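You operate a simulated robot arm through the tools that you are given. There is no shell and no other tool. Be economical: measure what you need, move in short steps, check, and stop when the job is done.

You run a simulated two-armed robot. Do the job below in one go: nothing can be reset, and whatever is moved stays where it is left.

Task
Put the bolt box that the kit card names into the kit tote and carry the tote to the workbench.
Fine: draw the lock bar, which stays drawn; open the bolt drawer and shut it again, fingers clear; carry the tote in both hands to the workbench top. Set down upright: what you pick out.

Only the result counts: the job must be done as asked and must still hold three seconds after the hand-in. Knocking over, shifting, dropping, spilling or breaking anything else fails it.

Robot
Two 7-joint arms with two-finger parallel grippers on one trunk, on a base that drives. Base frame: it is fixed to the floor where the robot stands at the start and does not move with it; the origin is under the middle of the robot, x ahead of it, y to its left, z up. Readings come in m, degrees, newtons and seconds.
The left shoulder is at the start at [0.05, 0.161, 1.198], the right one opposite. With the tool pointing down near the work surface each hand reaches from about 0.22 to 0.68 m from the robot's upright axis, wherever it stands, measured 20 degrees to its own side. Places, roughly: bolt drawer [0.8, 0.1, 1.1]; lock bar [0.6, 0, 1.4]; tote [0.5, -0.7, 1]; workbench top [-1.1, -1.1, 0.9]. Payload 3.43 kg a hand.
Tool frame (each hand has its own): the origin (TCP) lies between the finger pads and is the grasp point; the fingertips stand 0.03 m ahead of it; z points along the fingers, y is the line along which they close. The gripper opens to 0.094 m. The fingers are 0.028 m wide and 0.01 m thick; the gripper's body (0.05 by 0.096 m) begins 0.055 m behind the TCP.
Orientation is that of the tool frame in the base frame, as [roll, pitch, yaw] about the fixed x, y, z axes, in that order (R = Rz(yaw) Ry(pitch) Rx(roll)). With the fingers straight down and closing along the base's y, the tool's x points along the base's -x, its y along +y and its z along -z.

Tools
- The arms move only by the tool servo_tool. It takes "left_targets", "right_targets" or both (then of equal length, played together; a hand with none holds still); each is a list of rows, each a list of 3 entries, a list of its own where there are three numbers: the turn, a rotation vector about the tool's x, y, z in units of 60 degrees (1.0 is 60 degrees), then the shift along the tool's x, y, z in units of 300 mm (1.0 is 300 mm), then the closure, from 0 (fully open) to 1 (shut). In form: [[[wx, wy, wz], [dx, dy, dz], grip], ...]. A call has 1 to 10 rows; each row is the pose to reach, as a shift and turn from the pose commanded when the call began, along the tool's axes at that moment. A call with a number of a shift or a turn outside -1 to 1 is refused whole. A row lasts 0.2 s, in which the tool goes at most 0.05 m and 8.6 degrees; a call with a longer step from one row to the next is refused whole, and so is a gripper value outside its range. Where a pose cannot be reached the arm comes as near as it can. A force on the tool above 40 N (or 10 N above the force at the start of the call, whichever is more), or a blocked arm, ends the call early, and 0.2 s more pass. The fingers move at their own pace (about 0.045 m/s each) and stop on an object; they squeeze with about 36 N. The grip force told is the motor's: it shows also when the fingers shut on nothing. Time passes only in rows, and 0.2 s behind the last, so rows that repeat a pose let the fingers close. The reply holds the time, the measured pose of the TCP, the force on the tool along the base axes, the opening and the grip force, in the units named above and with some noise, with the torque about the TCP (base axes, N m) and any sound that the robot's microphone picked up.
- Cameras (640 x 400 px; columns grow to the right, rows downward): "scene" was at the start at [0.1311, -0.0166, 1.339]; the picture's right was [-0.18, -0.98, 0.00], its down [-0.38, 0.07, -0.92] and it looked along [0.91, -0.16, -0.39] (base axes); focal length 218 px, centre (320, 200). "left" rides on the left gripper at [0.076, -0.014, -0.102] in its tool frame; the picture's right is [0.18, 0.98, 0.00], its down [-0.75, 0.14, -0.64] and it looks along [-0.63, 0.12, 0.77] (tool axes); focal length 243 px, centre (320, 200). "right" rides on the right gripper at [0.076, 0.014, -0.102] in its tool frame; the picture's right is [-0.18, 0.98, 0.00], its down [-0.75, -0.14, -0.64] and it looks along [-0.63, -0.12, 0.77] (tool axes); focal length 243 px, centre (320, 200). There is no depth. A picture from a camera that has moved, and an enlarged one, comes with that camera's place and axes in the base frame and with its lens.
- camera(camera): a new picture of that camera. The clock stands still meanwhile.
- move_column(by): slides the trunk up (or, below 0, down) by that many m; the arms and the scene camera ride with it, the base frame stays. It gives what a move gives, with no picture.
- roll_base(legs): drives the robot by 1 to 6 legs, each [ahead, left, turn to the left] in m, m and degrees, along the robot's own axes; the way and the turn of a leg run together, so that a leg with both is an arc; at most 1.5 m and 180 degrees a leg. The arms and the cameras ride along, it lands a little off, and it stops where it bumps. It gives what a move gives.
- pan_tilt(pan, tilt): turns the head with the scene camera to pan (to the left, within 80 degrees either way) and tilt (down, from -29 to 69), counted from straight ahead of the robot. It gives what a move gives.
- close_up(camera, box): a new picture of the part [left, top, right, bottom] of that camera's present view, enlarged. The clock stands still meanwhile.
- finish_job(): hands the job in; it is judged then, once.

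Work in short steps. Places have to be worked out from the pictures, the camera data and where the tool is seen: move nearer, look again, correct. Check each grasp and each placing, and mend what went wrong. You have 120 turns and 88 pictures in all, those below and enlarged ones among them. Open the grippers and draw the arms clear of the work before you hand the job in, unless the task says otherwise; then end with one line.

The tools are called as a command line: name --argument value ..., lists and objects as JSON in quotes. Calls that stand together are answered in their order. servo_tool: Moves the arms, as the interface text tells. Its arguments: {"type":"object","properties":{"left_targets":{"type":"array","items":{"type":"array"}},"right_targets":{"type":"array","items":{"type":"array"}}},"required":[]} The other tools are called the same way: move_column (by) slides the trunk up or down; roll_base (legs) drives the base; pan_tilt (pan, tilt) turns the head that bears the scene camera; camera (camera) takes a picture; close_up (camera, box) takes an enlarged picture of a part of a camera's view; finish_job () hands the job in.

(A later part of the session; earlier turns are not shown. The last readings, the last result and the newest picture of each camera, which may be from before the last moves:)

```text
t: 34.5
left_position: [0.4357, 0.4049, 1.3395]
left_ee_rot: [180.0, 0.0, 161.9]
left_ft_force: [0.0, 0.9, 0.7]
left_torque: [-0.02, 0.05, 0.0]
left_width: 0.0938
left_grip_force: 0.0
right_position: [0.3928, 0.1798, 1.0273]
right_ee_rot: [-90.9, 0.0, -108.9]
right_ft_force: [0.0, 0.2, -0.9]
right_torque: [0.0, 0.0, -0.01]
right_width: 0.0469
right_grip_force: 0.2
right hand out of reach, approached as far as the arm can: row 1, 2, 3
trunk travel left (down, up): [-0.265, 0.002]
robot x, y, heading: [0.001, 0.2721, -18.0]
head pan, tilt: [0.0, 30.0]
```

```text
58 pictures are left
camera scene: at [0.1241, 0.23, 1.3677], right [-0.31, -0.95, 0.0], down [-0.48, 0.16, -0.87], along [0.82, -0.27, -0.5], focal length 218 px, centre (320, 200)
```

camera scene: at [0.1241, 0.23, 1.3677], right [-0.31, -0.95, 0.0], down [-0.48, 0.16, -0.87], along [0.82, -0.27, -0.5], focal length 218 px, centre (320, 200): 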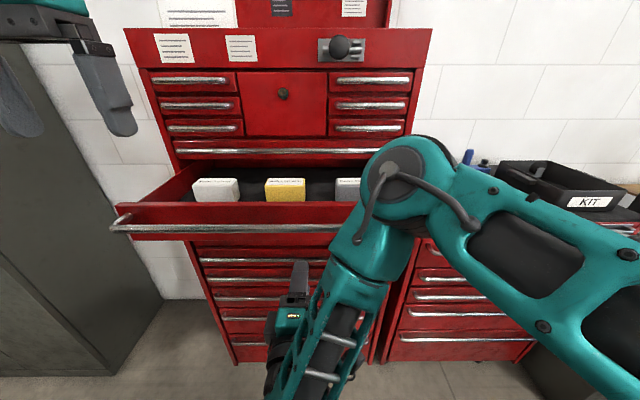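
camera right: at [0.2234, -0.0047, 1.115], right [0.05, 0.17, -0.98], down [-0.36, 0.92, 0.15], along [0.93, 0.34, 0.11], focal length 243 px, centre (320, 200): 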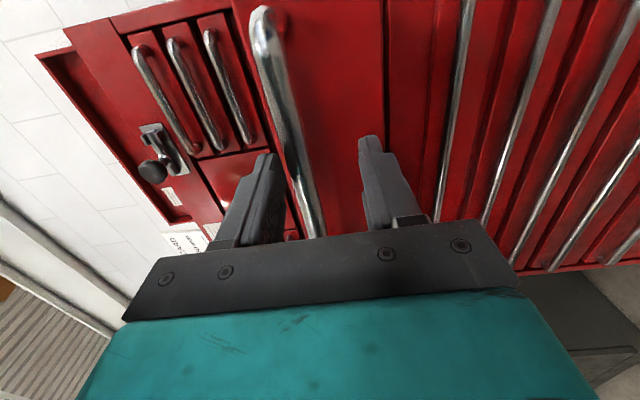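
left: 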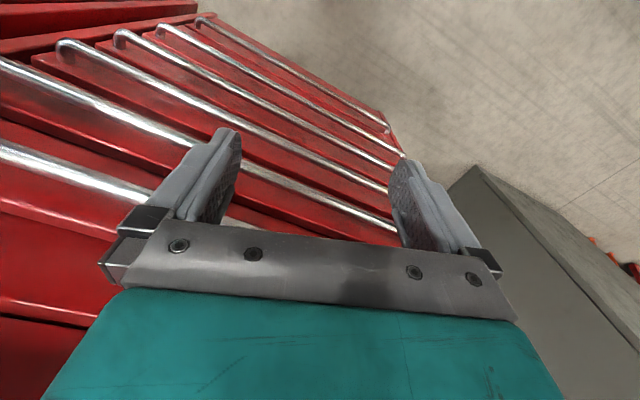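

The right arm is cramped. I'll back the base away 0.25 m so both arms can be reshaped freely.

roll_base --legs '[[-0.25, 0, 0]]'

servo_tool --right_targets '[[[0.0, 0, 0.14], [0, 0, 0.05], 0.3], [[0, 0, 0.28], [0, 0, 0.1], 0.2], [[0, 0, 0.42], [0, 0, 0.15], 0], [[0, 0, 0.56], [0, 0, 0.2], 0], [[0, 0, 0.7], [0, 0, 0.2], 0], [[0, 0, 0.84], [0, 0, 0.2], 0], [[0, 0, 0.98], [0, 0, 0.2], 0]]'

servo_tool --right_targets '[[[0, 0, 0.13], [0, 0, 0], 0], [[0, 0, 0.26], [0, 0, 0], 0], [[0, 0, 0.39], [0, 0, 0], 0], [[0, 0, 0.52], [0, 0, 0], 0], [[0, 0, 0.52], [0, 0, 0], 0]]'

```text
t: 36.4
left_position: [0.1947, 0.4834, 1.3401]
left_ee_rot: [-179.9, 0.0, 161.9]
left_ft_force: [0.0, 0.3, 0.3]
left_torque: [-0.02, -0.04, 0.01]
left_width: 0.0941
left_grip_force: 0.1
right_position: [0.1516, 0.2576, 1.0297]
right_ee_rot: [-90.8, 0.0, -109.1]
right_ft_force: [0.4, 0.0, 0.4]
right_torque: [0.0, -0.01, 0.0]
right_width: 0.0473
right_grip_force: 0.1
trunk travel left (down, up): [-0.265, 0.002]
robot x, y, heading: [-0.2416, 0.3493, -18.1]
head pan, tilt: [0.0, 30.0]
```

```text
t: 38.0
left_position: [0.1945, 0.4825, 1.34]
left_ee_rot: [179.9, 0.0, 161.9]
left_ft_force: [-0.5, -0.6, 0.2]
left_torque: [-0.01, 0.05, 0.02]
left_width: 0.0939
left_grip_force: 0.0
right_position: [0.2098, 0.2385, 1.0261]
right_ee_rot: [-91.6, 59.0, -110.5]
right_ft_force: [-0.9, -0.6, 0.3]
right_torque: [0.04, 0.0, 0.01]
right_width: 0.0937
right_grip_force: 0.1
trunk travel left (down, up): [-0.265, 0.002]
robot x, y, heading: [-0.2439, 0.3492, -18.3]
head pan, tilt: [0.0, 30.0]
```

```text
t: 39.1
left_position: [0.1952, 0.484, 1.3396]
left_ee_rot: [-179.9, 0.0, 161.9]
left_ft_force: [0.4, 0.0, -0.2]
left_torque: [0.0, 0.0, -0.03]
left_width: 0.0941
left_grip_force: 0.1
right_position: [0.2089, 0.2382, 1.0276]
right_ee_rot: [173.7, 89.3, 154.7]
right_ft_force: [0.1, -0.1, 0.7]
right_torque: [0.02, -0.02, 0.01]
right_width: 0.0938
right_grip_force: 0.1
trunk travel left (down, up): [-0.265, 0.002]
robot x, y, heading: [-0.2408, 0.3514, -18.4]
head pan, tilt: [0.0, 30.0]
```

Now pitch the right hand down again while raising and moving it to the right.

servo_tool --right_targets '[[[0, 0.14, 0], [-0.13, -0.05, -0.03], 0], [[0, 0.28, 0], [-0.26, -0.1, -0.06], 0], [[0, 0.42, 0], [-0.39, -0.15, -0.1], 0], [[0, 0.56, 0], [-0.52, -0.2, -0.13], 0], [[0, 0.7, 0], [-0.65, -0.25, -0.16], 0], [[0, 0.84, 0], [-0.78, -0.3, -0.2], 0], [[0, 0.98, 0], [-0.9, -0.35, -0.2], 0]]'

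servo_tool --right_targets '[[[0, 0.13, 0], [0, 0, 0], 0], [[0, 0.26, 0], [0, 0, 0], 0], [[0, 0.39, 0], [0, 0, 0], 0], [[0, 0.515, 0], [0, 0, 0], 0], [[0, 0.515, 0], [0, 0, 0], 0]]'

camera --camera "scene"

```text
t: 40.8
left_position: [0.1943, 0.482, 1.3402]
left_ee_rot: [180.0, 0.0, 161.8]
left_ft_force: [-0.8, 0.7, -0.9]
left_torque: [0.01, -0.02, -0.01]
left_width: 0.0944
left_grip_force: 0.1
right_position: [0.1199, 0.1561, 1.2991]
right_ee_rot: [-180.0, 30.3, 161.0]
right_ft_force: [0.3, -0.8, 0.3]
right_torque: [-0.01, 0.01, 0.01]
right_width: 0.0939
right_grip_force: 0.1
trunk travel left (down, up): [-0.265, 0.002]
robot x, y, heading: [-0.2391, 0.352, -18.3]
head pan, tilt: [0.0, 30.0]
```

```text
t: 42.0
left_position: [0.1946, 0.4816, 1.3399]
left_ee_rot: [-180.0, 0.0, 161.9]
left_ft_force: [0.2, -0.6, -0.4]
left_torque: [0.01, 0.0, 0.02]
left_width: 0.0942
left_grip_force: 0.0
right_position: [0.121, 0.1577, 1.2977]
right_ee_rot: [180.0, -0.5, 161.0]
right_ft_force: [-0.5, 0.2, -0.4]
right_torque: [0.0, -0.01, -0.01]
right_width: 0.0939
right_grip_force: 0.0
trunk travel left (down, up): [-0.265, 0.002]
robot x, y, heading: [-0.2395, 0.351, -18.3]
head pan, tilt: [0.0, 30.0]
```

```text
57 pictures are left
camera scene: at [-0.1164, 0.3084, 1.3677], right [-0.31, -0.95, 0.0], down [-0.47, 0.16, -0.87], along [0.82, -0.27, -0.5], focal length 218 px, centre (320, 200)
```

scene: 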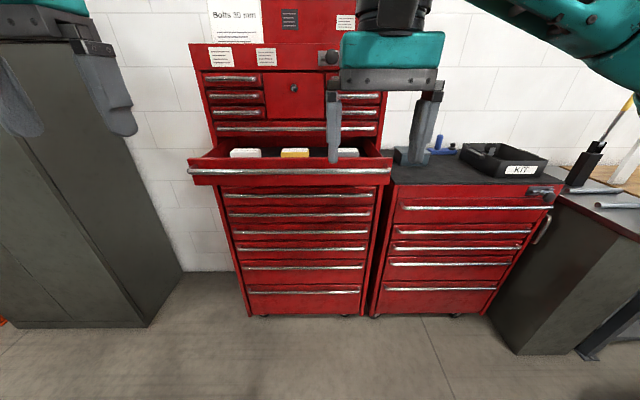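

Both hands point down and clear. I'll rotate the right hand 90° so it closes front-to-back, and then drive forward 0.22 m.

servo_tool --right_targets '[[[0, 0, -0.14], [0, 0, 0], 0], [[0, 0, -0.28], [0, 0, 0], 0], [[0, 0, -0.42], [0, 0, 0], 0], [[0, 0, -0.56], [0, 0, 0], 0], [[0, 0, -0.7], [0, 0, 0], 0], [[0, 0, -0.84], [0, 0, 0], 0], [[0, 0, -0.98], [0, 0, 0], 0]]'

servo_tool --right_targets '[[[0, 0, -0.13], [0, 0, 0], 0], [[0, 0, -0.26], [0, 0, 0], 0], [[0, 0, -0.39], [0, 0, 0], 0], [[0, 0, -0.5], [0, 0, 0], 0], [[0, 0, -0.5], [0, 0, 0], 0]]'

roll_base --legs '[[0.22, 0, 0]]'

camera --camera "right"

```text
t: 43.5
left_position: [0.196, 0.4832, 1.34]
left_ee_rot: [-180.0, 0.0, 161.8]
left_ft_force: [0.0, 0.4, -0.5]
left_torque: [0.0, -0.05, -0.03]
left_width: 0.094
left_grip_force: 0.0
right_position: [0.1213, 0.1581, 1.2987]
right_ee_rot: [179.5, -0.3, -140.1]
right_ft_force: [0.3, -0.2, 0.2]
right_torque: [0.02, 0.01, 0.0]
right_width: 0.0939
right_grip_force: 0.1
trunk travel left (down, up): [-0.265, 0.002]
robot x, y, heading: [-0.2393, 0.3501, -18.2]
head pan, tilt: [0.0, 30.0]
```

```text
t: 44.8
left_position: [0.1952, 0.4821, 1.3408]
left_ee_rot: [180.0, -0.1, 161.8]
left_ft_force: [-0.2, -0.2, -0.5]
left_torque: [-0.02, -0.03, 0.03]
left_width: 0.094
left_grip_force: 0.0
right_position: [0.053, 0.2086, 1.2716]
right_ee_rot: [179.5, -0.1, -110.3]
right_ft_force: [-0.4, 0.1, 0.5]
right_torque: [-0.02, 0.04, 0.01]
right_width: 0.0941
right_grip_force: 0.2
right hand out of reach, approached as far as the arm can: row 2, 3, 4, 5
trunk travel left (down, up): [-0.265, 0.002]
robot x, y, heading: [-0.2406, 0.3494, -18.0]
head pan, tilt: [0.0, 30.0]
```

```text
t: 46.4
left_position: [0.4026, 0.4158, 1.3394]
left_ee_rot: [179.9, 0.0, 161.9]
left_ft_force: [0.7, -0.2, 0.8]
left_torque: [0.04, -0.01, 0.03]
left_width: 0.0941
left_grip_force: 0.1
right_position: [0.2599, 0.1418, 1.2712]
right_ee_rot: [179.6, -0.1, -110.3]
right_ft_force: [-0.7, -0.9, 0.2]
right_torque: [0.02, 0.06, 0.0]
right_width: 0.0939
right_grip_force: 0.1
trunk travel left (down, up): [-0.265, 0.002]
robot x, y, heading: [-0.0373, 0.2809, -18.0]
head pan, tilt: [0.0, 30.0]
```

```text
56 pictures are left
camera right: at [0.2214, 0.0751, 1.375], right [-0.86, 0.51, 0.01], down [0.4, 0.66, 0.64], along [0.32, 0.55, -0.77], focal length 243 px, centre (320, 200)
```

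right: 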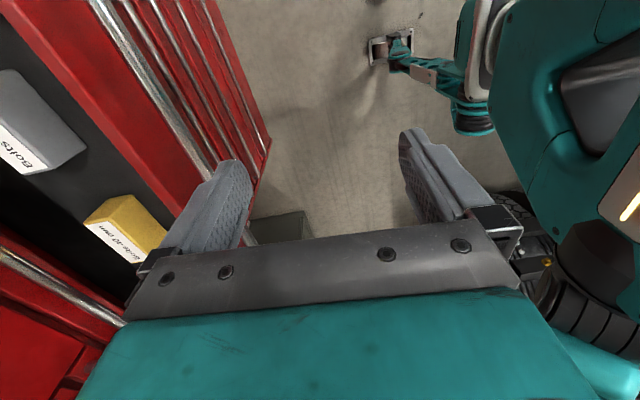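

The grey box is in the drawer at the left in this view, estimated at world (0.494, 0.029). I'll move the right hand forward above it, stopping a bit short, and look.

servo_tool --right_targets '[[[0, 0, 0], [0.015, -0.14, 0], 0], [[0, 0, 0], [0.03, -0.28, 0], 0], [[0, 0, 0], [0.045, -0.42, 0], 0], [[0, 0, 0], [0.06, -0.56, 0], 0], [[0, 0, 0], [0.07, -0.68, 0], 0], [[0, 0, 0], [0.07, -0.68, 0], 0]]'

camera --camera "right"

camera --camera "scene"

```text
t: 47.8
left_position: [0.4018, 0.4175, 1.34]
left_ee_rot: [179.9, -0.1, 162.1]
left_ft_force: [0.8, -1.0, 0.1]
left_torque: [-0.02, 0.0, 0.02]
left_width: 0.0939
left_grip_force: 0.1
right_position: [0.2732, 0.1479, 1.2434]
right_ee_rot: [179.6, 0.0, -110.4]
right_ft_force: [-0.7, 0.8, 0.1]
right_torque: [-0.01, 0.02, -0.01]
right_width: 0.0942
right_grip_force: 0.1
right hand out of reach, approached as far as the arm can: row 1, 2, 3, 4, 5, 6
trunk travel left (down, up): [-0.265, 0.002]
robot x, y, heading: [-0.0366, 0.2804, -17.9]
head pan, tilt: [0.0, 30.0]
```

```text
55 pictures are left
camera right: at [0.2342, 0.0815, 1.3464], right [-0.86, 0.51, 0.01], down [0.4, 0.66, 0.64], along [0.32, 0.55, -0.77], focal length 243 px, centre (320, 200)
```

right: 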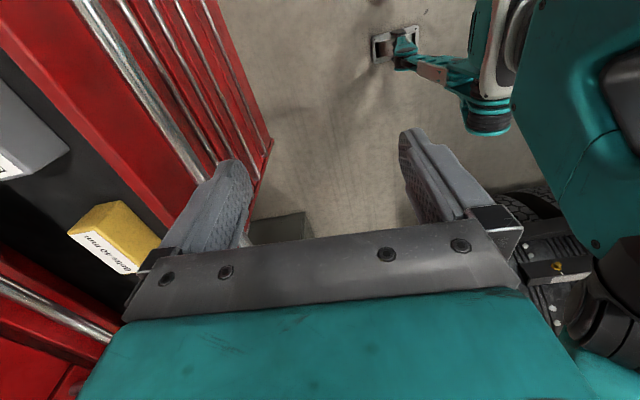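

```text
54 pictures are left
camera scene: at [0.0902, 0.2414, 1.3677], right [-0.31, -0.95, 0.0], down [-0.48, 0.15, -0.87], along [0.82, -0.27, -0.5], focal length 218 px, centre (320, 200)
```

scene: 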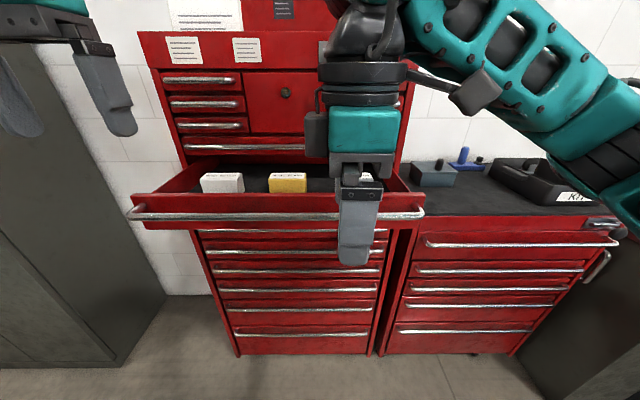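

The −90° wrist turn runs into a joint limit. I'll raise the hand and turn it the other way (through +180°).

servo_tool --right_targets '[[[0, 0, 0.14], [0, 0, -0.04], 0], [[0, 0, 0.28], [0, 0, -0.08], 0], [[0, 0, 0.42], [0, 0, -0.12], 0], [[0, 0, 0.56], [0, 0, -0.16], 0], [[0, 0, 0.7], [0, 0, -0.2], 0], [[0, 0, 0.84], [0, 0, -0.2], 0], [[0, 0, 0.98], [0, 0, -0.2], 0]]'

servo_tool --right_targets '[[[0, 0, 0.14], [0, 0, 0], 0], [[0, 0, 0.28], [0, 0, 0], 0], [[0, 0, 0.42], [0, 0, 0], 0], [[0, 0, 0.56], [0, 0, 0], 0], [[0, 0, 0.7], [0, 0, 0], 0], [[0, 0, 0.84], [0, 0, 0], 0], [[0, 0, 0.98], [0, 0, 0], 0]]'

servo_tool --right_targets '[[[0, 0, 0.14], [0, 0, 0], 0], [[0, 0, 0.28], [0, 0, 0], 0], [[0, 0, 0.42], [0, 0, 0], 0], [[0, 0, 0.56], [0, 0, 0], 0], [[0, 0, 0.7], [0, 0, 0], 0], [[0, 0, 0.84], [0, 0, 0], 0], [[0, 0, 0.98], [0, 0, 0], 0], [[0, 0, 1.0], [0, 0, 0], 0]]'

```text
t: 49.4
left_position: [0.3991, 0.4183, 1.3401]
left_ee_rot: [180.0, 0.0, 162.0]
left_ft_force: [0.0, 0.6, -0.6]
left_torque: [-0.02, -0.02, 0.01]
left_width: 0.094
left_grip_force: 0.0
right_position: [0.2718, 0.1531, 1.304]
right_ee_rot: [179.9, -0.5, -169.2]
right_ft_force: [0.8, 0.2, -0.4]
right_torque: [-0.02, 0.0, 0.0]
right_width: 0.094
right_grip_force: 0.0
trunk travel left (down, up): [-0.265, 0.002]
robot x, y, heading: [-0.0314, 0.2831, -18.0]
head pan, tilt: [0.0, 30.0]
```

```text
t: 51.0
left_position: [0.4015, 0.4176, 1.3407]
left_ee_rot: [-179.9, 0.0, 162.0]
left_ft_force: [0.2, 0.7, -0.1]
left_torque: [0.01, -0.04, 0.02]
left_width: 0.0941
left_grip_force: 0.0
right_position: [0.2714, 0.1532, 1.3053]
right_ee_rot: [-179.8, -0.4, 132.0]
right_ft_force: [0.3, 0.1, -0.7]
right_torque: [0.01, 0.01, 0.02]
right_width: 0.0942
right_grip_force: 0.1
trunk travel left (down, up): [-0.265, 0.002]
robot x, y, heading: [-0.0344, 0.2865, -17.8]
head pan, tilt: [0.0, 30.0]
```

```text
t: 52.8
left_position: [0.4016, 0.4166, 1.3397]
left_ee_rot: [179.9, 0.0, 162.0]
left_ft_force: [0.5, -0.2, -0.4]
left_torque: [0.04, 0.0, 0.0]
left_width: 0.0941
left_grip_force: 0.1
right_position: [0.2709, 0.1542, 1.3029]
right_ee_rot: [-179.6, 0.1, 72.0]
right_ft_force: [-0.9, 0.2, -0.4]
right_torque: [-0.01, 0.01, -0.02]
right_width: 0.0939
right_grip_force: 0.1
trunk travel left (down, up): [-0.265, 0.002]
robot x, y, heading: [-0.0336, 0.2831, -18.1]
head pan, tilt: [0.0, 30.0]
```

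Now the tool y points forward, aligned with the drawer. I'll move above the grey box, a little short.

servo_tool --right_targets '[[[0, 0, 0], [-0.03, 0.14, 0], 0], [[0, 0, 0], [-0.06, 0.28, 0], 0], [[0, 0, 0], [-0.1, 0.42, 0], 0], [[0, 0, 0], [-0.14, 0.56, 0], 0], [[0, 0, 0], [-0.167, 0.7, 0], 0], [[0, 0, 0], [-0.167, 0.7, 0], 0]]'

camera --camera "right"

camera --camera "scene"

```text
t: 54.2
left_position: [0.401, 0.4162, 1.3407]
left_ee_rot: [-180.0, 0.0, 162.0]
left_ft_force: [0.5, -0.2, 0.3]
left_torque: [0.0, 0.02, 0.0]
left_width: 0.0939
left_grip_force: 0.1
right_position: [0.455, 0.0403, 1.3035]
right_ee_rot: [-179.6, -0.1, 72.1]
right_ft_force: [-0.7, -0.8, -0.1]
right_torque: [0.03, -0.02, 0.01]
right_width: 0.0941
right_grip_force: 0.1
trunk travel left (down, up): [-0.265, 0.002]
robot x, y, heading: [-0.0355, 0.2847, -17.9]
head pan, tilt: [0.0, 30.0]
```

```text
53 pictures are left
camera right: at [0.4928, 0.1091, 1.407], right [0.88, -0.48, -0.01], down [-0.36, -0.68, 0.64], along [-0.31, -0.56, -0.77], focal length 243 px, centre (320, 200)
```

right: 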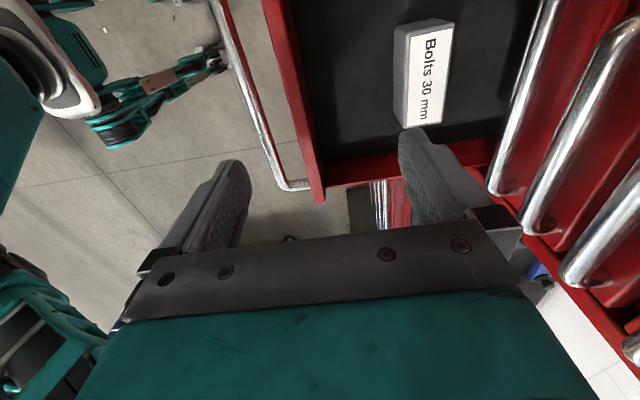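

```text
52 pictures are left
camera scene: at [0.0896, 0.2411, 1.3677], right [-0.31, -0.95, 0.0], down [-0.47, 0.15, -0.87], along [0.82, -0.27, -0.5], focal length 218 px, centre (320, 200)
```

scene: 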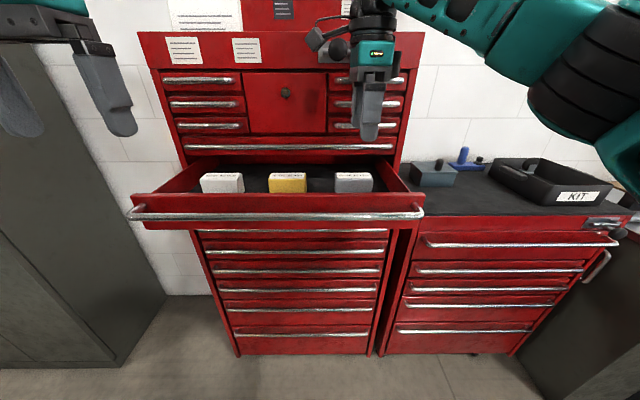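

The two views put the box top at about robot-frame fwd 0.65, lat −0.085, z 1.135, which is too near the upper handles for the gripper body. I'll open the drawer further by hooking closed fingers inside its front panel: close, lower to z≈1.145.

servo_tool --right_targets '[[[0, 0, 0], [0, 0.02, 0], 0.5], [[0, 0, 0], [0, 0.04, 0], 1], [[0, 0, 0], [0, 0.04, 0], 1], [[0, 0, 0], [0, 0.04, 0.05], 1], [[0, 0, 0], [0, 0.04, 0.15], 1], [[0, 0, 0], [0, 0.04, 0.27], 1]]'

camera --camera "right"

```text
t: 55.6
left_position: [0.4012, 0.4156, 1.3401]
left_ee_rot: [-179.9, 0.0, 161.9]
left_ft_force: [-0.6, 0.0, -0.1]
left_torque: [0.04, 0.01, 0.02]
left_width: 0.094
left_grip_force: 0.1
right_position: [0.4663, 0.0364, 1.2199]
right_ee_rot: [-179.7, -0.1, 72.1]
right_ft_force: [-0.2, 0.0, -0.2]
right_torque: [-0.01, -0.01, 0.01]
right_width: 0.0
right_grip_force: 25.4
trunk travel left (down, up): [-0.265, 0.002]
robot x, y, heading: [-0.0339, 0.2816, -17.9]
head pan, tilt: [0.0, 30.0]
```

```text
51 pictures are left
camera right: at [0.5043, 0.1049, 1.3244], right [0.88, -0.48, -0.01], down [-0.36, -0.68, 0.64], along [-0.31, -0.56, -0.77], focal length 243 px, centre (320, 200)
```

right: 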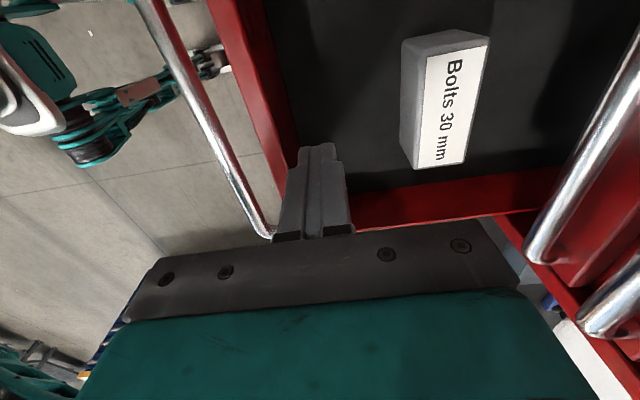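

Box triangulates again to fwd 0.653, lat −0.083, top z 1.133. The fingers look just inside the front panel; I'll shift 1 cm forward, lower to z≈1.15, then pull back gently.

servo_tool --right_targets '[[[0, 0, 0], [0, 0.035, 0], 1], [[0, 0, 0], [0, 0.035, 0.1], 1], [[0, 0, 0], [0, 0.035, 0.22], 1], [[0, 0, 0], [0, 0, 0.22], 1], [[0, 0, 0], [0, -0.05, 0.22], 1], [[0, 0, 0], [0, -0.1, 0.22], 1]]'

camera --camera "right"

```text
t: 57.0
left_position: [0.4004, 0.4169, 1.3404]
left_ee_rot: [-180.0, 0.0, 162.0]
left_ft_force: [-0.1, -0.1, 0.2]
left_torque: [0.01, -0.04, 0.02]
left_width: 0.0939
left_grip_force: 0.1
right_position: [0.435, 0.0484, 1.1566]
right_ee_rot: [-179.4, 0.0, 72.2]
right_ft_force: [0.5, -0.2, 0.5]
right_torque: [-0.01, -0.02, 0.01]
right_width: 0.0
right_grip_force: 33.6
trunk travel left (down, up): [-0.265, 0.002]
robot x, y, heading: [-0.0323, 0.2832, -18.1]
head pan, tilt: [0.0, 30.0]
```

```text
50 pictures are left
camera right: at [0.4736, 0.116, 1.2591], right [0.88, -0.48, -0.01], down [-0.36, -0.68, 0.64], along [-0.31, -0.56, -0.77], focal length 243 px, centre (320, 200)
```

right: 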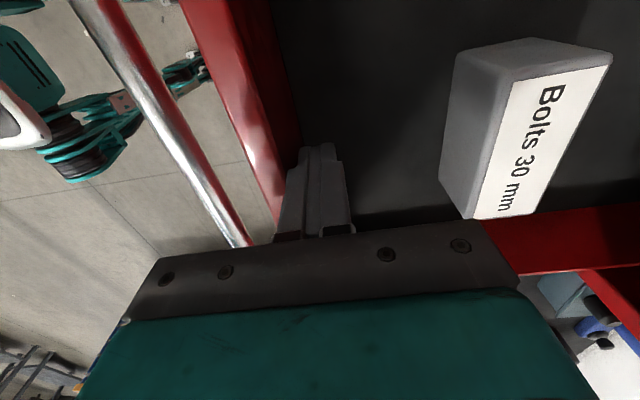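

Fingers are inside near the panel with no contact yet. I'll pull back further 0.13 m.

servo_tool --right_targets '[[[0, 0, 0], [0, -0.07, 0], 1], [[0, 0, 0], [0, -0.14, 0], 1], [[0, 0, 0], [0, -0.21, 0], 1], [[0, 0, 0], [0, -0.28, 0], 1], [[0, 0, 0], [0, -0.35, 0], 1], [[0, 0, 0], [0, -0.42, 0], 1]]'

camera --camera "scene"

camera --camera "right"

```text
t: 58.1
left_position: [0.403, 0.4169, 1.3402]
left_ee_rot: [-180.0, 0.0, 162.0]
left_ft_force: [-1.0, -1.0, 0.2]
left_torque: [-0.03, -0.06, 0.02]
left_width: 0.0943
left_grip_force: 0.1
right_position: [0.3635, 0.0714, 1.1555]
right_ee_rot: [179.1, -0.4, 71.3]
right_ft_force: [22.6, -3.4, -9.1]
right_torque: [0.11, -0.05, 0.29]
right_width: 0.0
right_grip_force: 33.4
trunk travel left (down, up): [-0.265, 0.002]
robot x, y, heading: [-0.0354, 0.2836, -17.8]
head pan, tilt: [0.0, 30.0]
stopped in row 5 (right hand): the force on the tool passed its limit at 50 N (the readings are from after the stop); the commanded pose is now the measured one
```

```text
49 pictures are left
camera scene: at [0.092, 0.2412, 1.3673], right [-0.31, -0.95, 0.0], down [-0.48, 0.15, -0.87], along [0.82, -0.27, -0.5], focal length 218 px, centre (320, 200)
```

scene: 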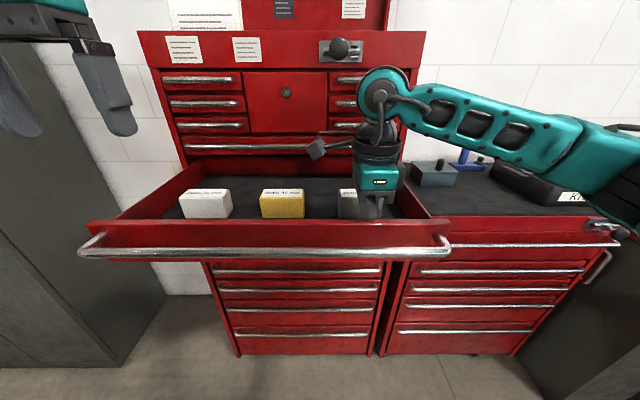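

```text
48 pictures are left
camera right: at [0.4001, 0.1382, 1.2607], right [0.87, -0.49, 0.01], down [-0.39, -0.67, 0.63], along [-0.3, -0.56, -0.77], focal length 243 px, centre (320, 200)
```

right: 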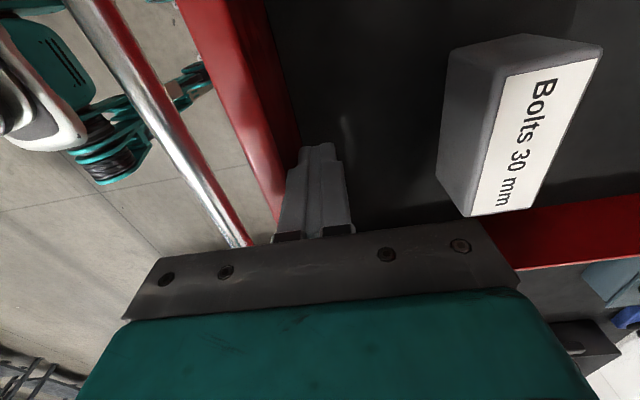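

The drawer has reached its end stop. The box is now 0.119 ahead of the TCP, so I'll lift, move over it, open and look.

servo_tool --right_targets '[[[0, 0, 0], [0, 0.02, -0.1], 1], [[0, 0, 0], [0, 0.03, -0.22], 1], [[0, 0, 0], [0, 0.15, -0.24], 0.6], [[0, 0, 0], [-0.005, 0.28, -0.24], 0.2], [[0, 0, 0], [-0.01, 0.397, -0.24], 0.15], [[0, 0, 0], [-0.01, 0.397, -0.24], 0.15]]'

camera --camera "right"

```text
t: 59.5
left_position: [0.4001, 0.4176, 1.3409]
left_ee_rot: [179.9, 0.0, 162.0]
left_ft_force: [-0.1, 0.2, -0.8]
left_torque: [0.01, -0.02, -0.01]
left_width: 0.0943
left_grip_force: 0.0
right_position: [0.4707, 0.0301, 1.232]
right_ee_rot: [179.3, -0.3, 71.6]
right_ft_force: [-0.4, -0.6, 1.6]
right_torque: [0.01, 0.01, 0.01]
right_width: 0.0802
right_grip_force: 0.3
trunk travel left (down, up): [-0.265, 0.002]
robot x, y, heading: [-0.0362, 0.2812, -17.8]
head pan, tilt: [0.0, 30.0]
```

```text
47 pictures are left
camera right: at [0.507, 0.0983, 1.336], right [0.87, -0.49, 0.01], down [-0.38, -0.67, 0.64], along [-0.3, -0.56, -0.77], focal length 243 px, centre (320, 200)
```

right: 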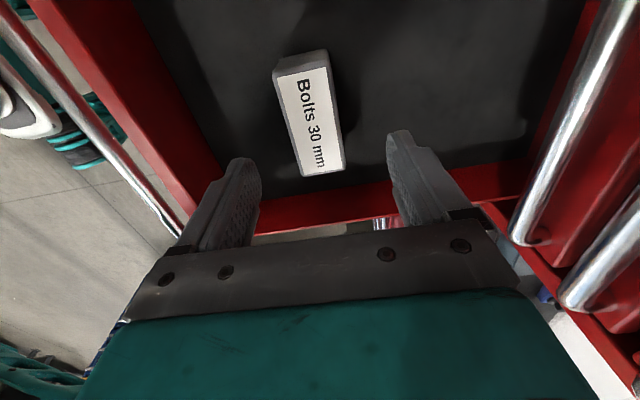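

The box is aligned; offset −1 cm in y and −0.9 cm in x. I'll correct and descend to z≈1.11.

servo_tool --right_targets '[[[0, 0, 0], [-0.03, -0.033, 0.03], 0.15], [[0, 0, 0], [-0.03, -0.033, 0.13], 0.15], [[0, 0, 0], [-0.03, -0.033, 0.23], 0.15], [[0, 0, 0], [-0.03, -0.033, 0.32], 0.15], [[0, 0, 0], [-0.03, -0.033, 0.4], 0.15], [[0, 0, 0], [-0.03, -0.033, 0.4], 0.15]]'

camera --camera "right"

```text
t: 60.9
left_position: [0.3999, 0.4171, 1.34]
left_ee_rot: [-179.9, 0.0, 162.1]
left_ft_force: [0.9, -0.3, -0.3]
left_torque: [0.01, 0.02, -0.02]
left_width: 0.0942
left_grip_force: 0.1
right_position: [0.4623, 0.0242, 1.1212]
right_ee_rot: [178.5, -0.8, 71.5]
right_ft_force: [-1.8, -2.4, 19.3]
right_torque: [-0.02, 1.05, 0.14]
right_width: 0.0805
right_grip_force: 0.3
trunk travel left (down, up): [-0.265, 0.002]
robot x, y, heading: [-0.0328, 0.2803, -18.1]
head pan, tilt: [0.0, 30.0]
stopped in row 6 (right hand): the force on the tool passed its limit at 45 N (the readings are from after the stop); the commanded pose is now the measured one
```

```text
46 pictures are left
camera right: at [0.4965, 0.0925, 1.2259], right [0.87, -0.49, 0.02], down [-0.39, -0.67, 0.63], along [-0.29, -0.56, -0.78], focal length 243 px, centre (320, 200)
```

right: 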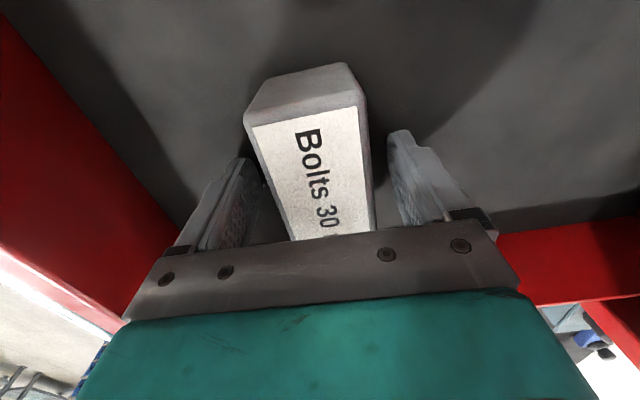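

Tips touched the drawer floor at z≈1.09. I'll lift 6 mm and close on the box.

servo_tool --right_targets '[[[0, 0, 0], [0, 0, -0.02], 0.15], [[0, 0, 0], [0, 0, -0.025], 0.6], [[0, 0, 0], [0, 0, -0.025], 1], [[0, 0, 0], [0, 0, -0.025], 1], [[0, 0, 0], [0, 0, -0.025], 1], [[0, 0, 0], [0, 0, -0.025], 1]]'

camera --camera "right"

```text
t: 62.3
left_position: [0.401, 0.4174, 1.3391]
left_ee_rot: [180.0, 0.0, 162.1]
left_ft_force: [-0.2, -0.1, 0.9]
left_torque: [0.0, 0.01, 0.0]
left_width: 0.0942
left_grip_force: 0.1
right_position: [0.4611, 0.0232, 1.1232]
right_ee_rot: [178.8, -0.6, 71.4]
right_ft_force: [0.0, -0.2, 0.0]
right_torque: [-0.02, 0.0, 0.02]
right_width: 0.0483
right_grip_force: 36.2
trunk travel left (down, up): [-0.265, 0.002]
robot x, y, heading: [-0.0331, 0.2806, -17.9]
head pan, tilt: [0.0, 30.0]
```

```text
45 pictures are left
camera right: at [0.497, 0.0923, 1.2289], right [0.87, -0.49, 0.02], down [-0.39, -0.67, 0.63], along [-0.29, -0.56, -0.78], focal length 243 px, centre (320, 200)
```

right: 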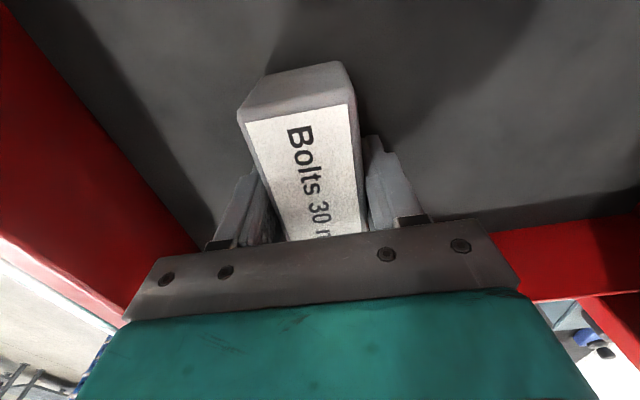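

Gripped, width 48 mm. Lift 12 cm and check.

servo_tool --right_targets '[[[0, 0, 0], [0, 0, -0.05], 1], [[0, 0, 0], [0, 0, -0.15], 1], [[0, 0, 0], [0, 0, -0.28], 1], [[0, 0, 0], [0, 0, -0.42], 1], [[0, 0, 0], [0, 0, -0.5], 1]]'

camera --camera "scene"

camera --camera "right"

```text
t: 63.5
left_position: [0.4015, 0.4172, 1.3402]
left_ee_rot: [180.0, 0.1, 162.1]
left_ft_force: [0.1, -0.4, -0.2]
left_torque: [-0.03, -0.01, 0.02]
left_width: 0.0941
left_grip_force: 0.0
right_position: [0.4585, 0.0251, 1.2755]
right_ee_rot: [178.7, -0.6, 71.6]
right_ft_force: [-0.3, 0.3, -3.1]
right_torque: [-0.03, 0.01, 0.0]
right_width: 0.0482
right_grip_force: 35.9
trunk travel left (down, up): [-0.265, 0.002]
robot x, y, heading: [-0.0328, 0.2821, -18.2]
head pan, tilt: [0.0, 30.0]
```

```text
44 pictures are left
camera scene: at [0.0904, 0.2414, 1.3676], right [-0.31, -0.95, 0.0], down [-0.48, 0.15, -0.87], along [0.82, -0.27, -0.5], focal length 218 px, centre (320, 200)
```

scene: 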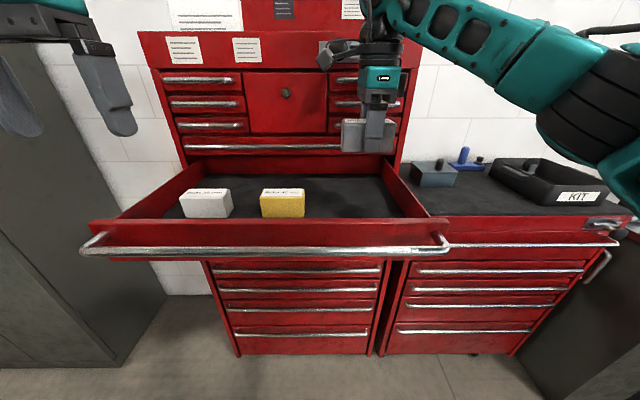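

```text
43 pictures are left
camera right: at [0.4938, 0.0924, 1.3798], right [0.87, -0.49, 0.02], down [-0.39, -0.67, 0.63], along [-0.29, -0.56, -0.78], focal length 243 px, centre (320, 200)
```

right: 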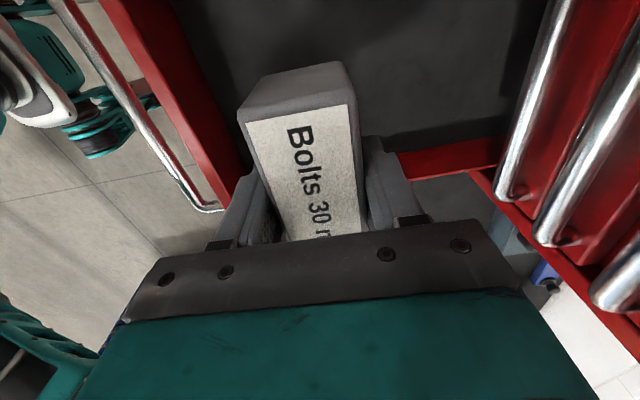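

The box is held and clear of the rim. To shut the drawer I'll use the left hand pointed forward and drive the base: first back the base 0.3 m, pull the right hand (box) in, and pitch the left hand.

roll_base --legs '[[-0.3, 0, 0]]'

servo_tool --left_targets '[[[0, -0.14, 0], [-0.04, -0.05, 0.08], 0.3], [[0, -0.28, 0], [-0.08, -0.1, 0.17], 0.6], [[0, -0.42, 0], [-0.12, -0.16, 0.26], 1], [[0, -0.56, 0], [-0.17, -0.21, 0.35], 1], [[0, -0.7, 0], [-0.21, -0.27, 0.44], 1], [[0, -0.84, 0], [-0.26, -0.32, 0.52], 1], [[0, -0.98, 0], [-0.3, -0.37, 0.6], 1]]' --right_targets '[[[0, 0, 0], [0, -0.08, -0.02], 1], [[0, 0, 0], [0, -0.16, -0.04], 1], [[0, 0, 0], [0, -0.24, -0.06], 1], [[0, 0, 0], [-0.03, -0.32, -0.08], 1], [[0, 0, 0], [-0.06, -0.4, -0.1], 1], [[0, 0, 0], [-0.1, -0.48, -0.1], 1], [[0, 0, 0], [-0.13, -0.55, -0.1], 1]]'

servo_tool --left_targets '[[[0, -0.13, 0], [0.02, 0, 0.05], 1], [[0, -0.26, 0], [0.04, 0, 0.1], 1], [[0, -0.39, 0], [0.06, 0, 0.15], 1], [[0, -0.52, 0], [0.08, 0, 0.2], 1], [[0, -0.52, 0], [0.08, 0, 0.2], 1]]'

camera --camera "scene"

camera --camera "left"

```text
t: 65.5
left_position: [0.1167, 0.509, 1.3394]
left_ee_rot: [179.9, 0.0, 162.1]
left_ft_force: [0.5, 0.3, 0.0]
left_torque: [-0.02, -0.03, -0.02]
left_width: 0.094
left_grip_force: 0.1
right_position: [0.1759, 0.1163, 1.2755]
right_ee_rot: [178.6, -0.6, 71.5]
right_ft_force: [-0.7, 0.3, -3.9]
right_torque: [-0.03, 0.0, -0.02]
right_width: 0.0483
right_grip_force: 36.0
trunk travel left (down, up): [-0.265, 0.002]
robot x, y, heading: [-0.3156, 0.376, -17.8]
head pan, tilt: [0.0, 30.0]
```

```text
t: 67.1
left_position: [0.17, 0.3757, 1.1588]
left_ee_rot: [-179.8, 59.0, 162.1]
left_ft_force: [0.0, 0.2, -0.2]
left_torque: [-0.03, 0.02, -0.02]
left_width: 0.0
left_grip_force: 33.1
right_position: [0.0055, 0.1318, 1.3005]
right_ee_rot: [178.8, -0.7, 71.5]
right_ft_force: [-0.4, -0.1, -3.0]
right_torque: [-0.01, -0.02, 0.0]
right_width: 0.0483
right_grip_force: 35.8
trunk travel left (down, up): [-0.265, 0.002]
robot x, y, heading: [-0.3191, 0.3715, -17.9]
head pan, tilt: [0.0, 30.0]
```

```text
t: 68.3
left_position: [0.1715, 0.3114, 1.1408]
left_ee_rot: [-51.4, 89.8, -69.0]
left_ft_force: [-0.5, 0.4, -0.2]
left_torque: [-0.04, 0.0, 0.03]
left_width: 0.0
left_grip_force: 33.1
left hand out of reach, approached as far as the arm can: row 2, 3, 4, 5
right_position: [0.0058, 0.1313, 1.3002]
right_ee_rot: [178.7, -0.6, 71.4]
right_ft_force: [0.5, 0.1, -3.2]
right_torque: [-0.03, 0.02, 0.01]
right_width: 0.0481
right_grip_force: 35.1
trunk travel left (down, up): [-0.265, 0.002]
robot x, y, heading: [-0.317, 0.3765, -17.9]
head pan, tilt: [0.0, 30.0]
```

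```text
42 pictures are left
camera scene: at [-0.1924, 0.3338, 1.3677], right [-0.31, -0.95, 0.0], down [-0.48, 0.15, -0.87], along [0.82, -0.27, -0.5], focal length 218 px, centre (320, 200)
```

scene: 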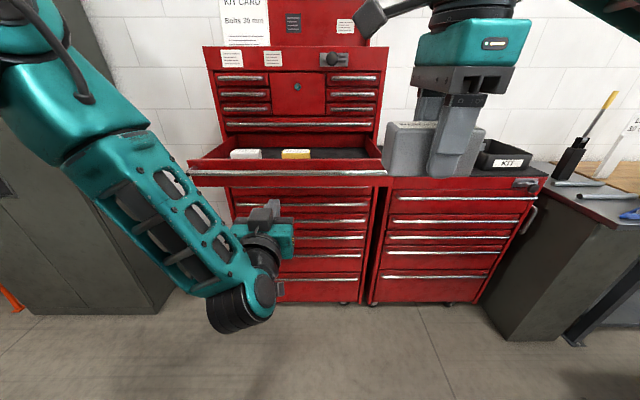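

```text
41 pictures are left
camera left: at [0.0706, 0.3299, 1.0643], right [0.3, 0.94, -0.19], down [-0.57, 0.33, 0.75], along [0.77, -0.12, 0.63], focal length 243 px, centre (320, 200)
```

left: 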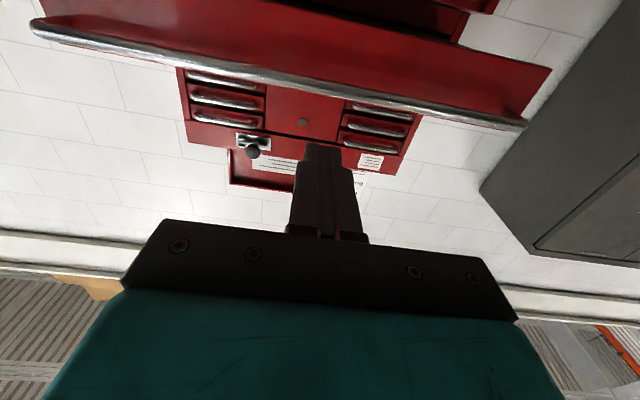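

The left hand now points forward at z 1.141. I'll extend it to fwd≈0.6 and lower to z≈1.11, below the handle.

servo_tool --left_targets '[[[0, 0, 0], [0.02, 0, 0.1], 1], [[0, 0, 0], [0.05, 0, 0.2], 1], [[0, 0, 0], [0.08, 0, 0.3], 1], [[0, 0, 0], [0.105, 0, 0.387], 1], [[0, 0, 0], [0.105, 0, 0.387], 1]]'

camera --camera "left"

camera --camera "scene"

```text
t: 69.5
left_position: [0.2582, 0.2459, 1.1311]
left_ee_rot: [-178.0, 89.8, 164.3]
left_ft_force: [-0.1, 0.2, -0.3]
left_torque: [-0.01, 0.04, -0.01]
left_width: 0.0
left_grip_force: 32.5
left hand out of reach, approached as far as the arm can: row 1, 2, 3, 4, 5
right_position: [0.006, 0.1313, 1.3008]
right_ee_rot: [178.7, -0.5, 71.5]
right_ft_force: [0.1, 0.3, -3.4]
right_torque: [0.01, 0.02, 0.02]
right_width: 0.0482
right_grip_force: 35.8
trunk travel left (down, up): [-0.265, 0.002]
robot x, y, heading: [-0.3188, 0.3756, -18.0]
head pan, tilt: [0.0, 30.0]
```

```text
40 pictures are left
camera left: at [0.1563, 0.2636, 1.0555], right [0.3, 0.94, -0.18], down [-0.57, 0.33, 0.76], along [0.77, -0.12, 0.63], focal length 243 px, centre (320, 200)
```

left: 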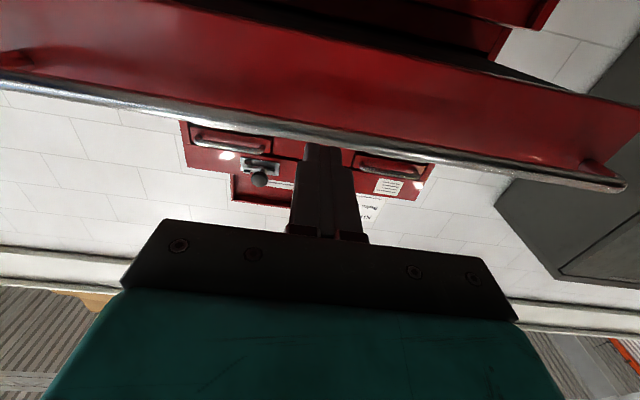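

```text
39 pictures are left
camera scene: at [-0.1923, 0.333, 1.3677], right [-0.31, -0.95, 0.0], down [-0.48, 0.15, -0.87], along [0.82, -0.27, -0.5], focal length 218 px, centre (320, 200)
```

scene: 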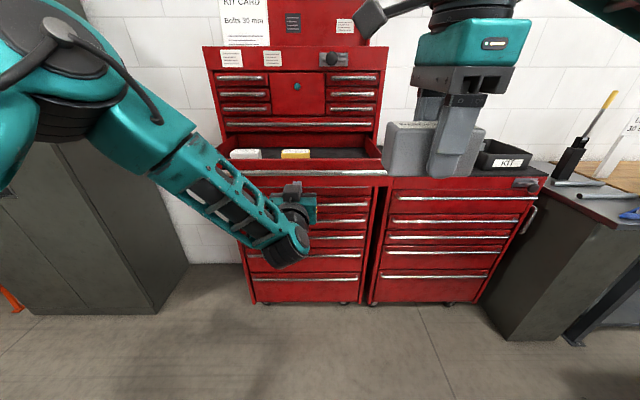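

The left hand points forward at z 1.131, right at handle height. I'll lower the column 2.8 cm so the tips push the panel below the handle, then drive forward gently.

move_column --by -0.028

roll_base --legs '[[0.09, 0, 0]]'

camera --camera "left"

```text
t: 70.3
left_position: [0.2583, 0.2461, 1.1046]
left_ee_rot: [-175.4, 89.8, 166.9]
left_ft_force: [-0.6, 0.6, -0.1]
left_torque: [0.02, -0.01, 0.01]
left_width: 0.0
left_grip_force: 32.7
right_position: [0.0068, 0.1316, 1.2718]
right_ee_rot: [178.7, -0.6, 71.5]
right_ft_force: [-0.1, 0.1, -4.2]
right_torque: [0.0, -0.01, -0.01]
right_width: 0.048
right_grip_force: 35.9
trunk travel left (down, up): [-0.237, 0.03]
robot x, y, heading: [-0.3168, 0.3762, -17.7]
head pan, tilt: [0.0, 30.0]
```

```text
t: 71.4
left_position: [0.3452, 0.2178, 1.1027]
left_ee_rot: [-175.2, 89.9, 167.2]
left_ft_force: [0.7, 0.0, -0.2]
left_torque: [0.03, -0.02, 0.04]
left_width: 0.0
left_grip_force: 32.7
right_position: [0.0925, 0.104, 1.2711]
right_ee_rot: [178.9, -0.6, 71.4]
right_ft_force: [0.1, 0.8, -3.8]
right_torque: [-0.01, 0.0, -0.02]
right_width: 0.0483
right_grip_force: 35.7
trunk travel left (down, up): [-0.237, 0.03]
robot x, y, heading: [-0.2279, 0.345, -17.9]
head pan, tilt: [0.0, 30.0]
```

```text
38 pictures are left
camera left: at [0.2425, 0.2358, 1.0272], right [0.3, 0.94, -0.18], down [-0.57, 0.33, 0.76], along [0.77, -0.12, 0.63], focal length 243 px, centre (320, 200)
```

left: 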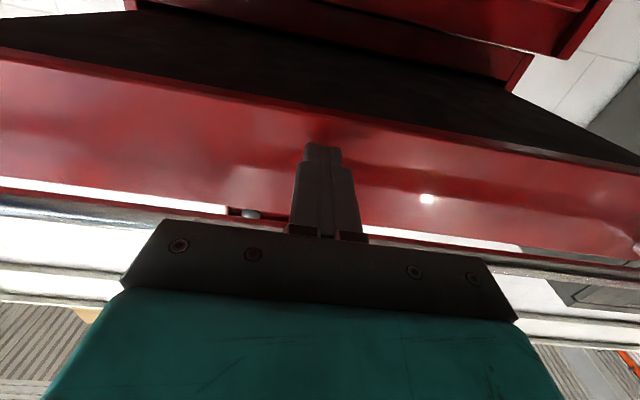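

The tips face the panel between its bottom edge and the handle. I'll drive forward 0.18 and check.

roll_base --legs '[[0.1, 0, 0]]'

camera --camera "scene"

camera --camera "left"

```text
t: 72.5
left_position: [0.4395, 0.188, 1.1028]
left_ee_rot: [-176.5, 89.7, 165.9]
left_ft_force: [0.7, -0.1, -0.2]
left_torque: [0.0, 0.02, 0.01]
left_width: 0.0003
left_grip_force: 33.0
right_position: [0.1861, 0.0733, 1.2715]
right_ee_rot: [178.8, -0.6, 71.6]
right_ft_force: [0.4, -0.9, -3.6]
right_torque: [0.0, 0.0, 0.01]
right_width: 0.0481
right_grip_force: 36.1
trunk travel left (down, up): [-0.237, 0.03]
robot x, y, heading: [-0.1378, 0.3189, -17.6]
head pan, tilt: [0.0, 30.0]
```

```text
37 pictures are left
camera scene: at [-0.0114, 0.2746, 1.3395], right [-0.31, -0.95, 0.0], down [-0.48, 0.15, -0.87], along [0.82, -0.27, -0.5], focal length 218 px, centre (320, 200)
```

scene: 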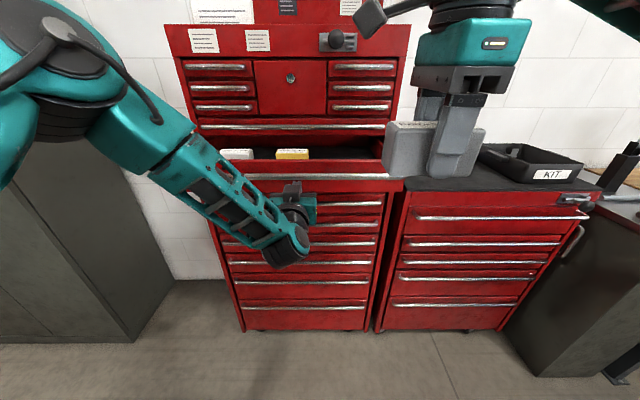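

```text
36 pictures are left
camera left: at [0.3368, 0.2056, 1.027], right [0.3, 0.94, -0.18], down [-0.57, 0.33, 0.76], along [0.77, -0.12, 0.63], focal length 243 px, centre (320, 200)
```

left: 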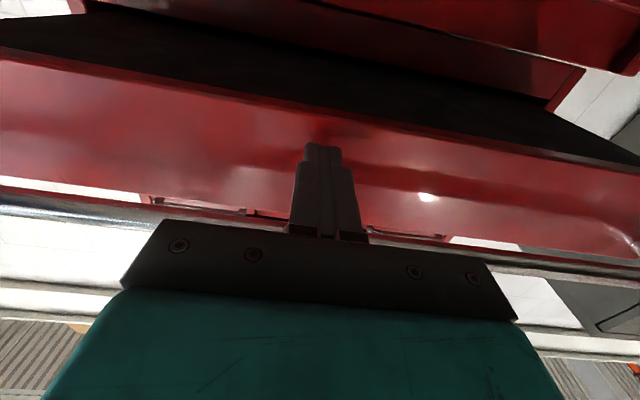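

The panel view is unchanged while the cabinet nears, so the drawer is closing. About 0.18 m remains; drive 0.15 more.

roll_base --legs '[[0.15, 0, 0]]'

camera --camera "scene"

```text
t: 73.9
left_position: [0.5805, 0.1413, 1.1036]
left_ee_rot: [-178.6, 89.7, 163.8]
left_ft_force: [0.5, 0.0, -0.1]
left_torque: [0.0, -0.02, 0.02]
left_width: 0.0
left_grip_force: 33.3
right_position: [0.3297, 0.0268, 1.2726]
right_ee_rot: [178.7, -0.7, 71.5]
right_ft_force: [-0.6, 0.1, -4.1]
right_torque: [0.02, 0.02, -0.02]
right_width: 0.0483
right_grip_force: 35.8
trunk travel left (down, up): [-0.237, 0.03]
robot x, y, heading: [0.0071, 0.2701, -18.1]
head pan, tilt: [0.0, 30.0]
```

```text
35 pictures are left
camera scene: at [0.1309, 0.2284, 1.3395], right [-0.31, -0.95, 0.0], down [-0.48, 0.15, -0.87], along [0.82, -0.27, -0.5], focal length 218 px, centre (320, 200)
```

scene: 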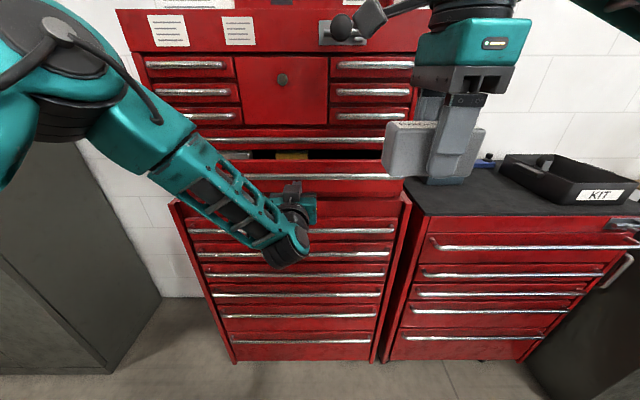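

About 3–4 cm remains. I'll finish with the left arm in small steps so the force is watched.

servo_tool --left_targets '[[[0, 0, 0], [0, 0, 0.04], 1], [[0, 0, 0], [0, 0, 0.08], 1], [[0, 0, 0], [0, 0, 0.12], 1], [[0, 0, 0], [0, 0, 0.15], 1], [[0, 0, 0], [0, 0, 0.18], 1]]'

close_up --camera "scene" --box '[120, 110, 420, 298]'

```text
t: 75.1
left_position: [0.6298, 0.119, 1.1079]
left_ee_rot: [-179.4, 89.6, 163.3]
left_ft_force: [-0.4, 0.1, 0.9]
left_torque: [-0.02, 0.02, -0.01]
left_width: 0.0
left_grip_force: 33.0
left hand out of reach, approached as far as the arm can: row 3, 4, 5
right_position: [0.3286, 0.0271, 1.2733]
right_ee_rot: [178.8, -0.5, 71.5]
right_ft_force: [0.3, 0.5, -3.8]
right_torque: [-0.05, 0.0, 0.01]
right_width: 0.0483
right_grip_force: 35.3
trunk travel left (down, up): [-0.237, 0.03]
robot x, y, heading: [0.0027, 0.2665, -17.9]
head pan, tilt: [0.0, 30.0]
```

```text
2.13 times, centred on (270, 204) of scene
camera zoom: at [0.13, 0.2288, 1.3397], right [-0.31, -0.95, 0.0], down [-0.48, 0.15, -0.87], along [0.82, -0.27, -0.5], focal length 464 px, centre (426, 192)
```

zoom: 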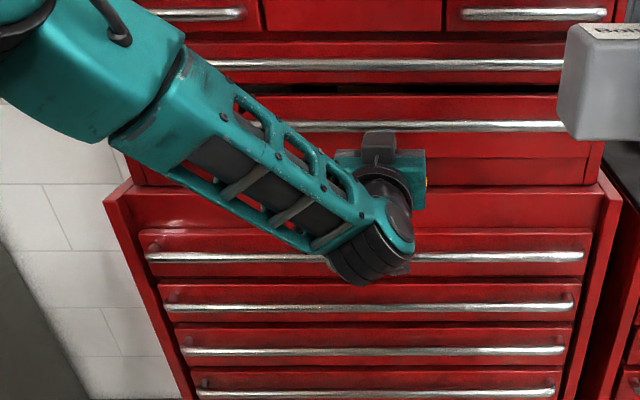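

The drawer looks almost flush. I'll press with a small base move until it stops.

roll_base --legs '[[0.02, 0, 0]]'

close_up --camera "scene" --box '[220, 120, 420, 245]'

```text
t: 76.0
left_position: [0.6404, 0.1161, 1.1086]
left_ee_rot: [168.5, 89.8, 151.1]
left_ft_force: [-6.0, 3.7, 3.0]
left_torque: [-0.08, -0.17, 0.0]
left_width: 0.0001
left_grip_force: 32.9
right_position: [0.3419, 0.0235, 1.2718]
right_ee_rot: [178.7, -0.6, 71.5]
right_ft_force: [-0.4, -0.1, -3.4]
right_torque: [-0.01, 0.01, -0.01]
right_width: 0.0483
right_grip_force: 35.4
trunk travel left (down, up): [-0.237, 0.03]
robot x, y, heading: [0.0234, 0.2641, -17.4]
head pan, tilt: [0.0, 30.0]
stopped in leg 1: the force on the tool passed its limit at 159 N (the readings are from after the stop); the commanded pose is now the measured one
```

```text
3.20 times, centred on (320, 182) of scene
camera zoom: at [0.1442, 0.2245, 1.3398], right [-0.31, -0.95, 0.0], down [-0.47, 0.15, -0.87], along [0.82, -0.27, -0.5], focal length 698 px, centre (320, 256)
```

zoom: 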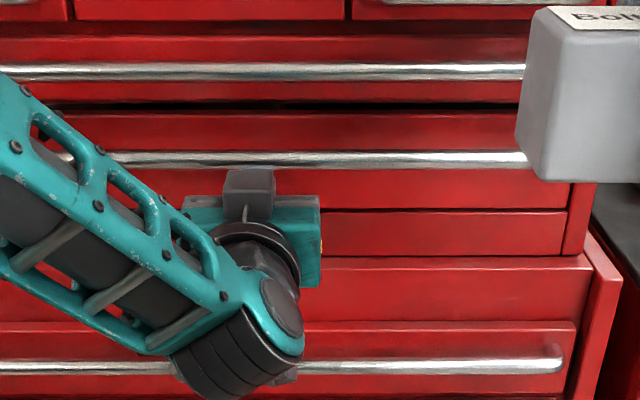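

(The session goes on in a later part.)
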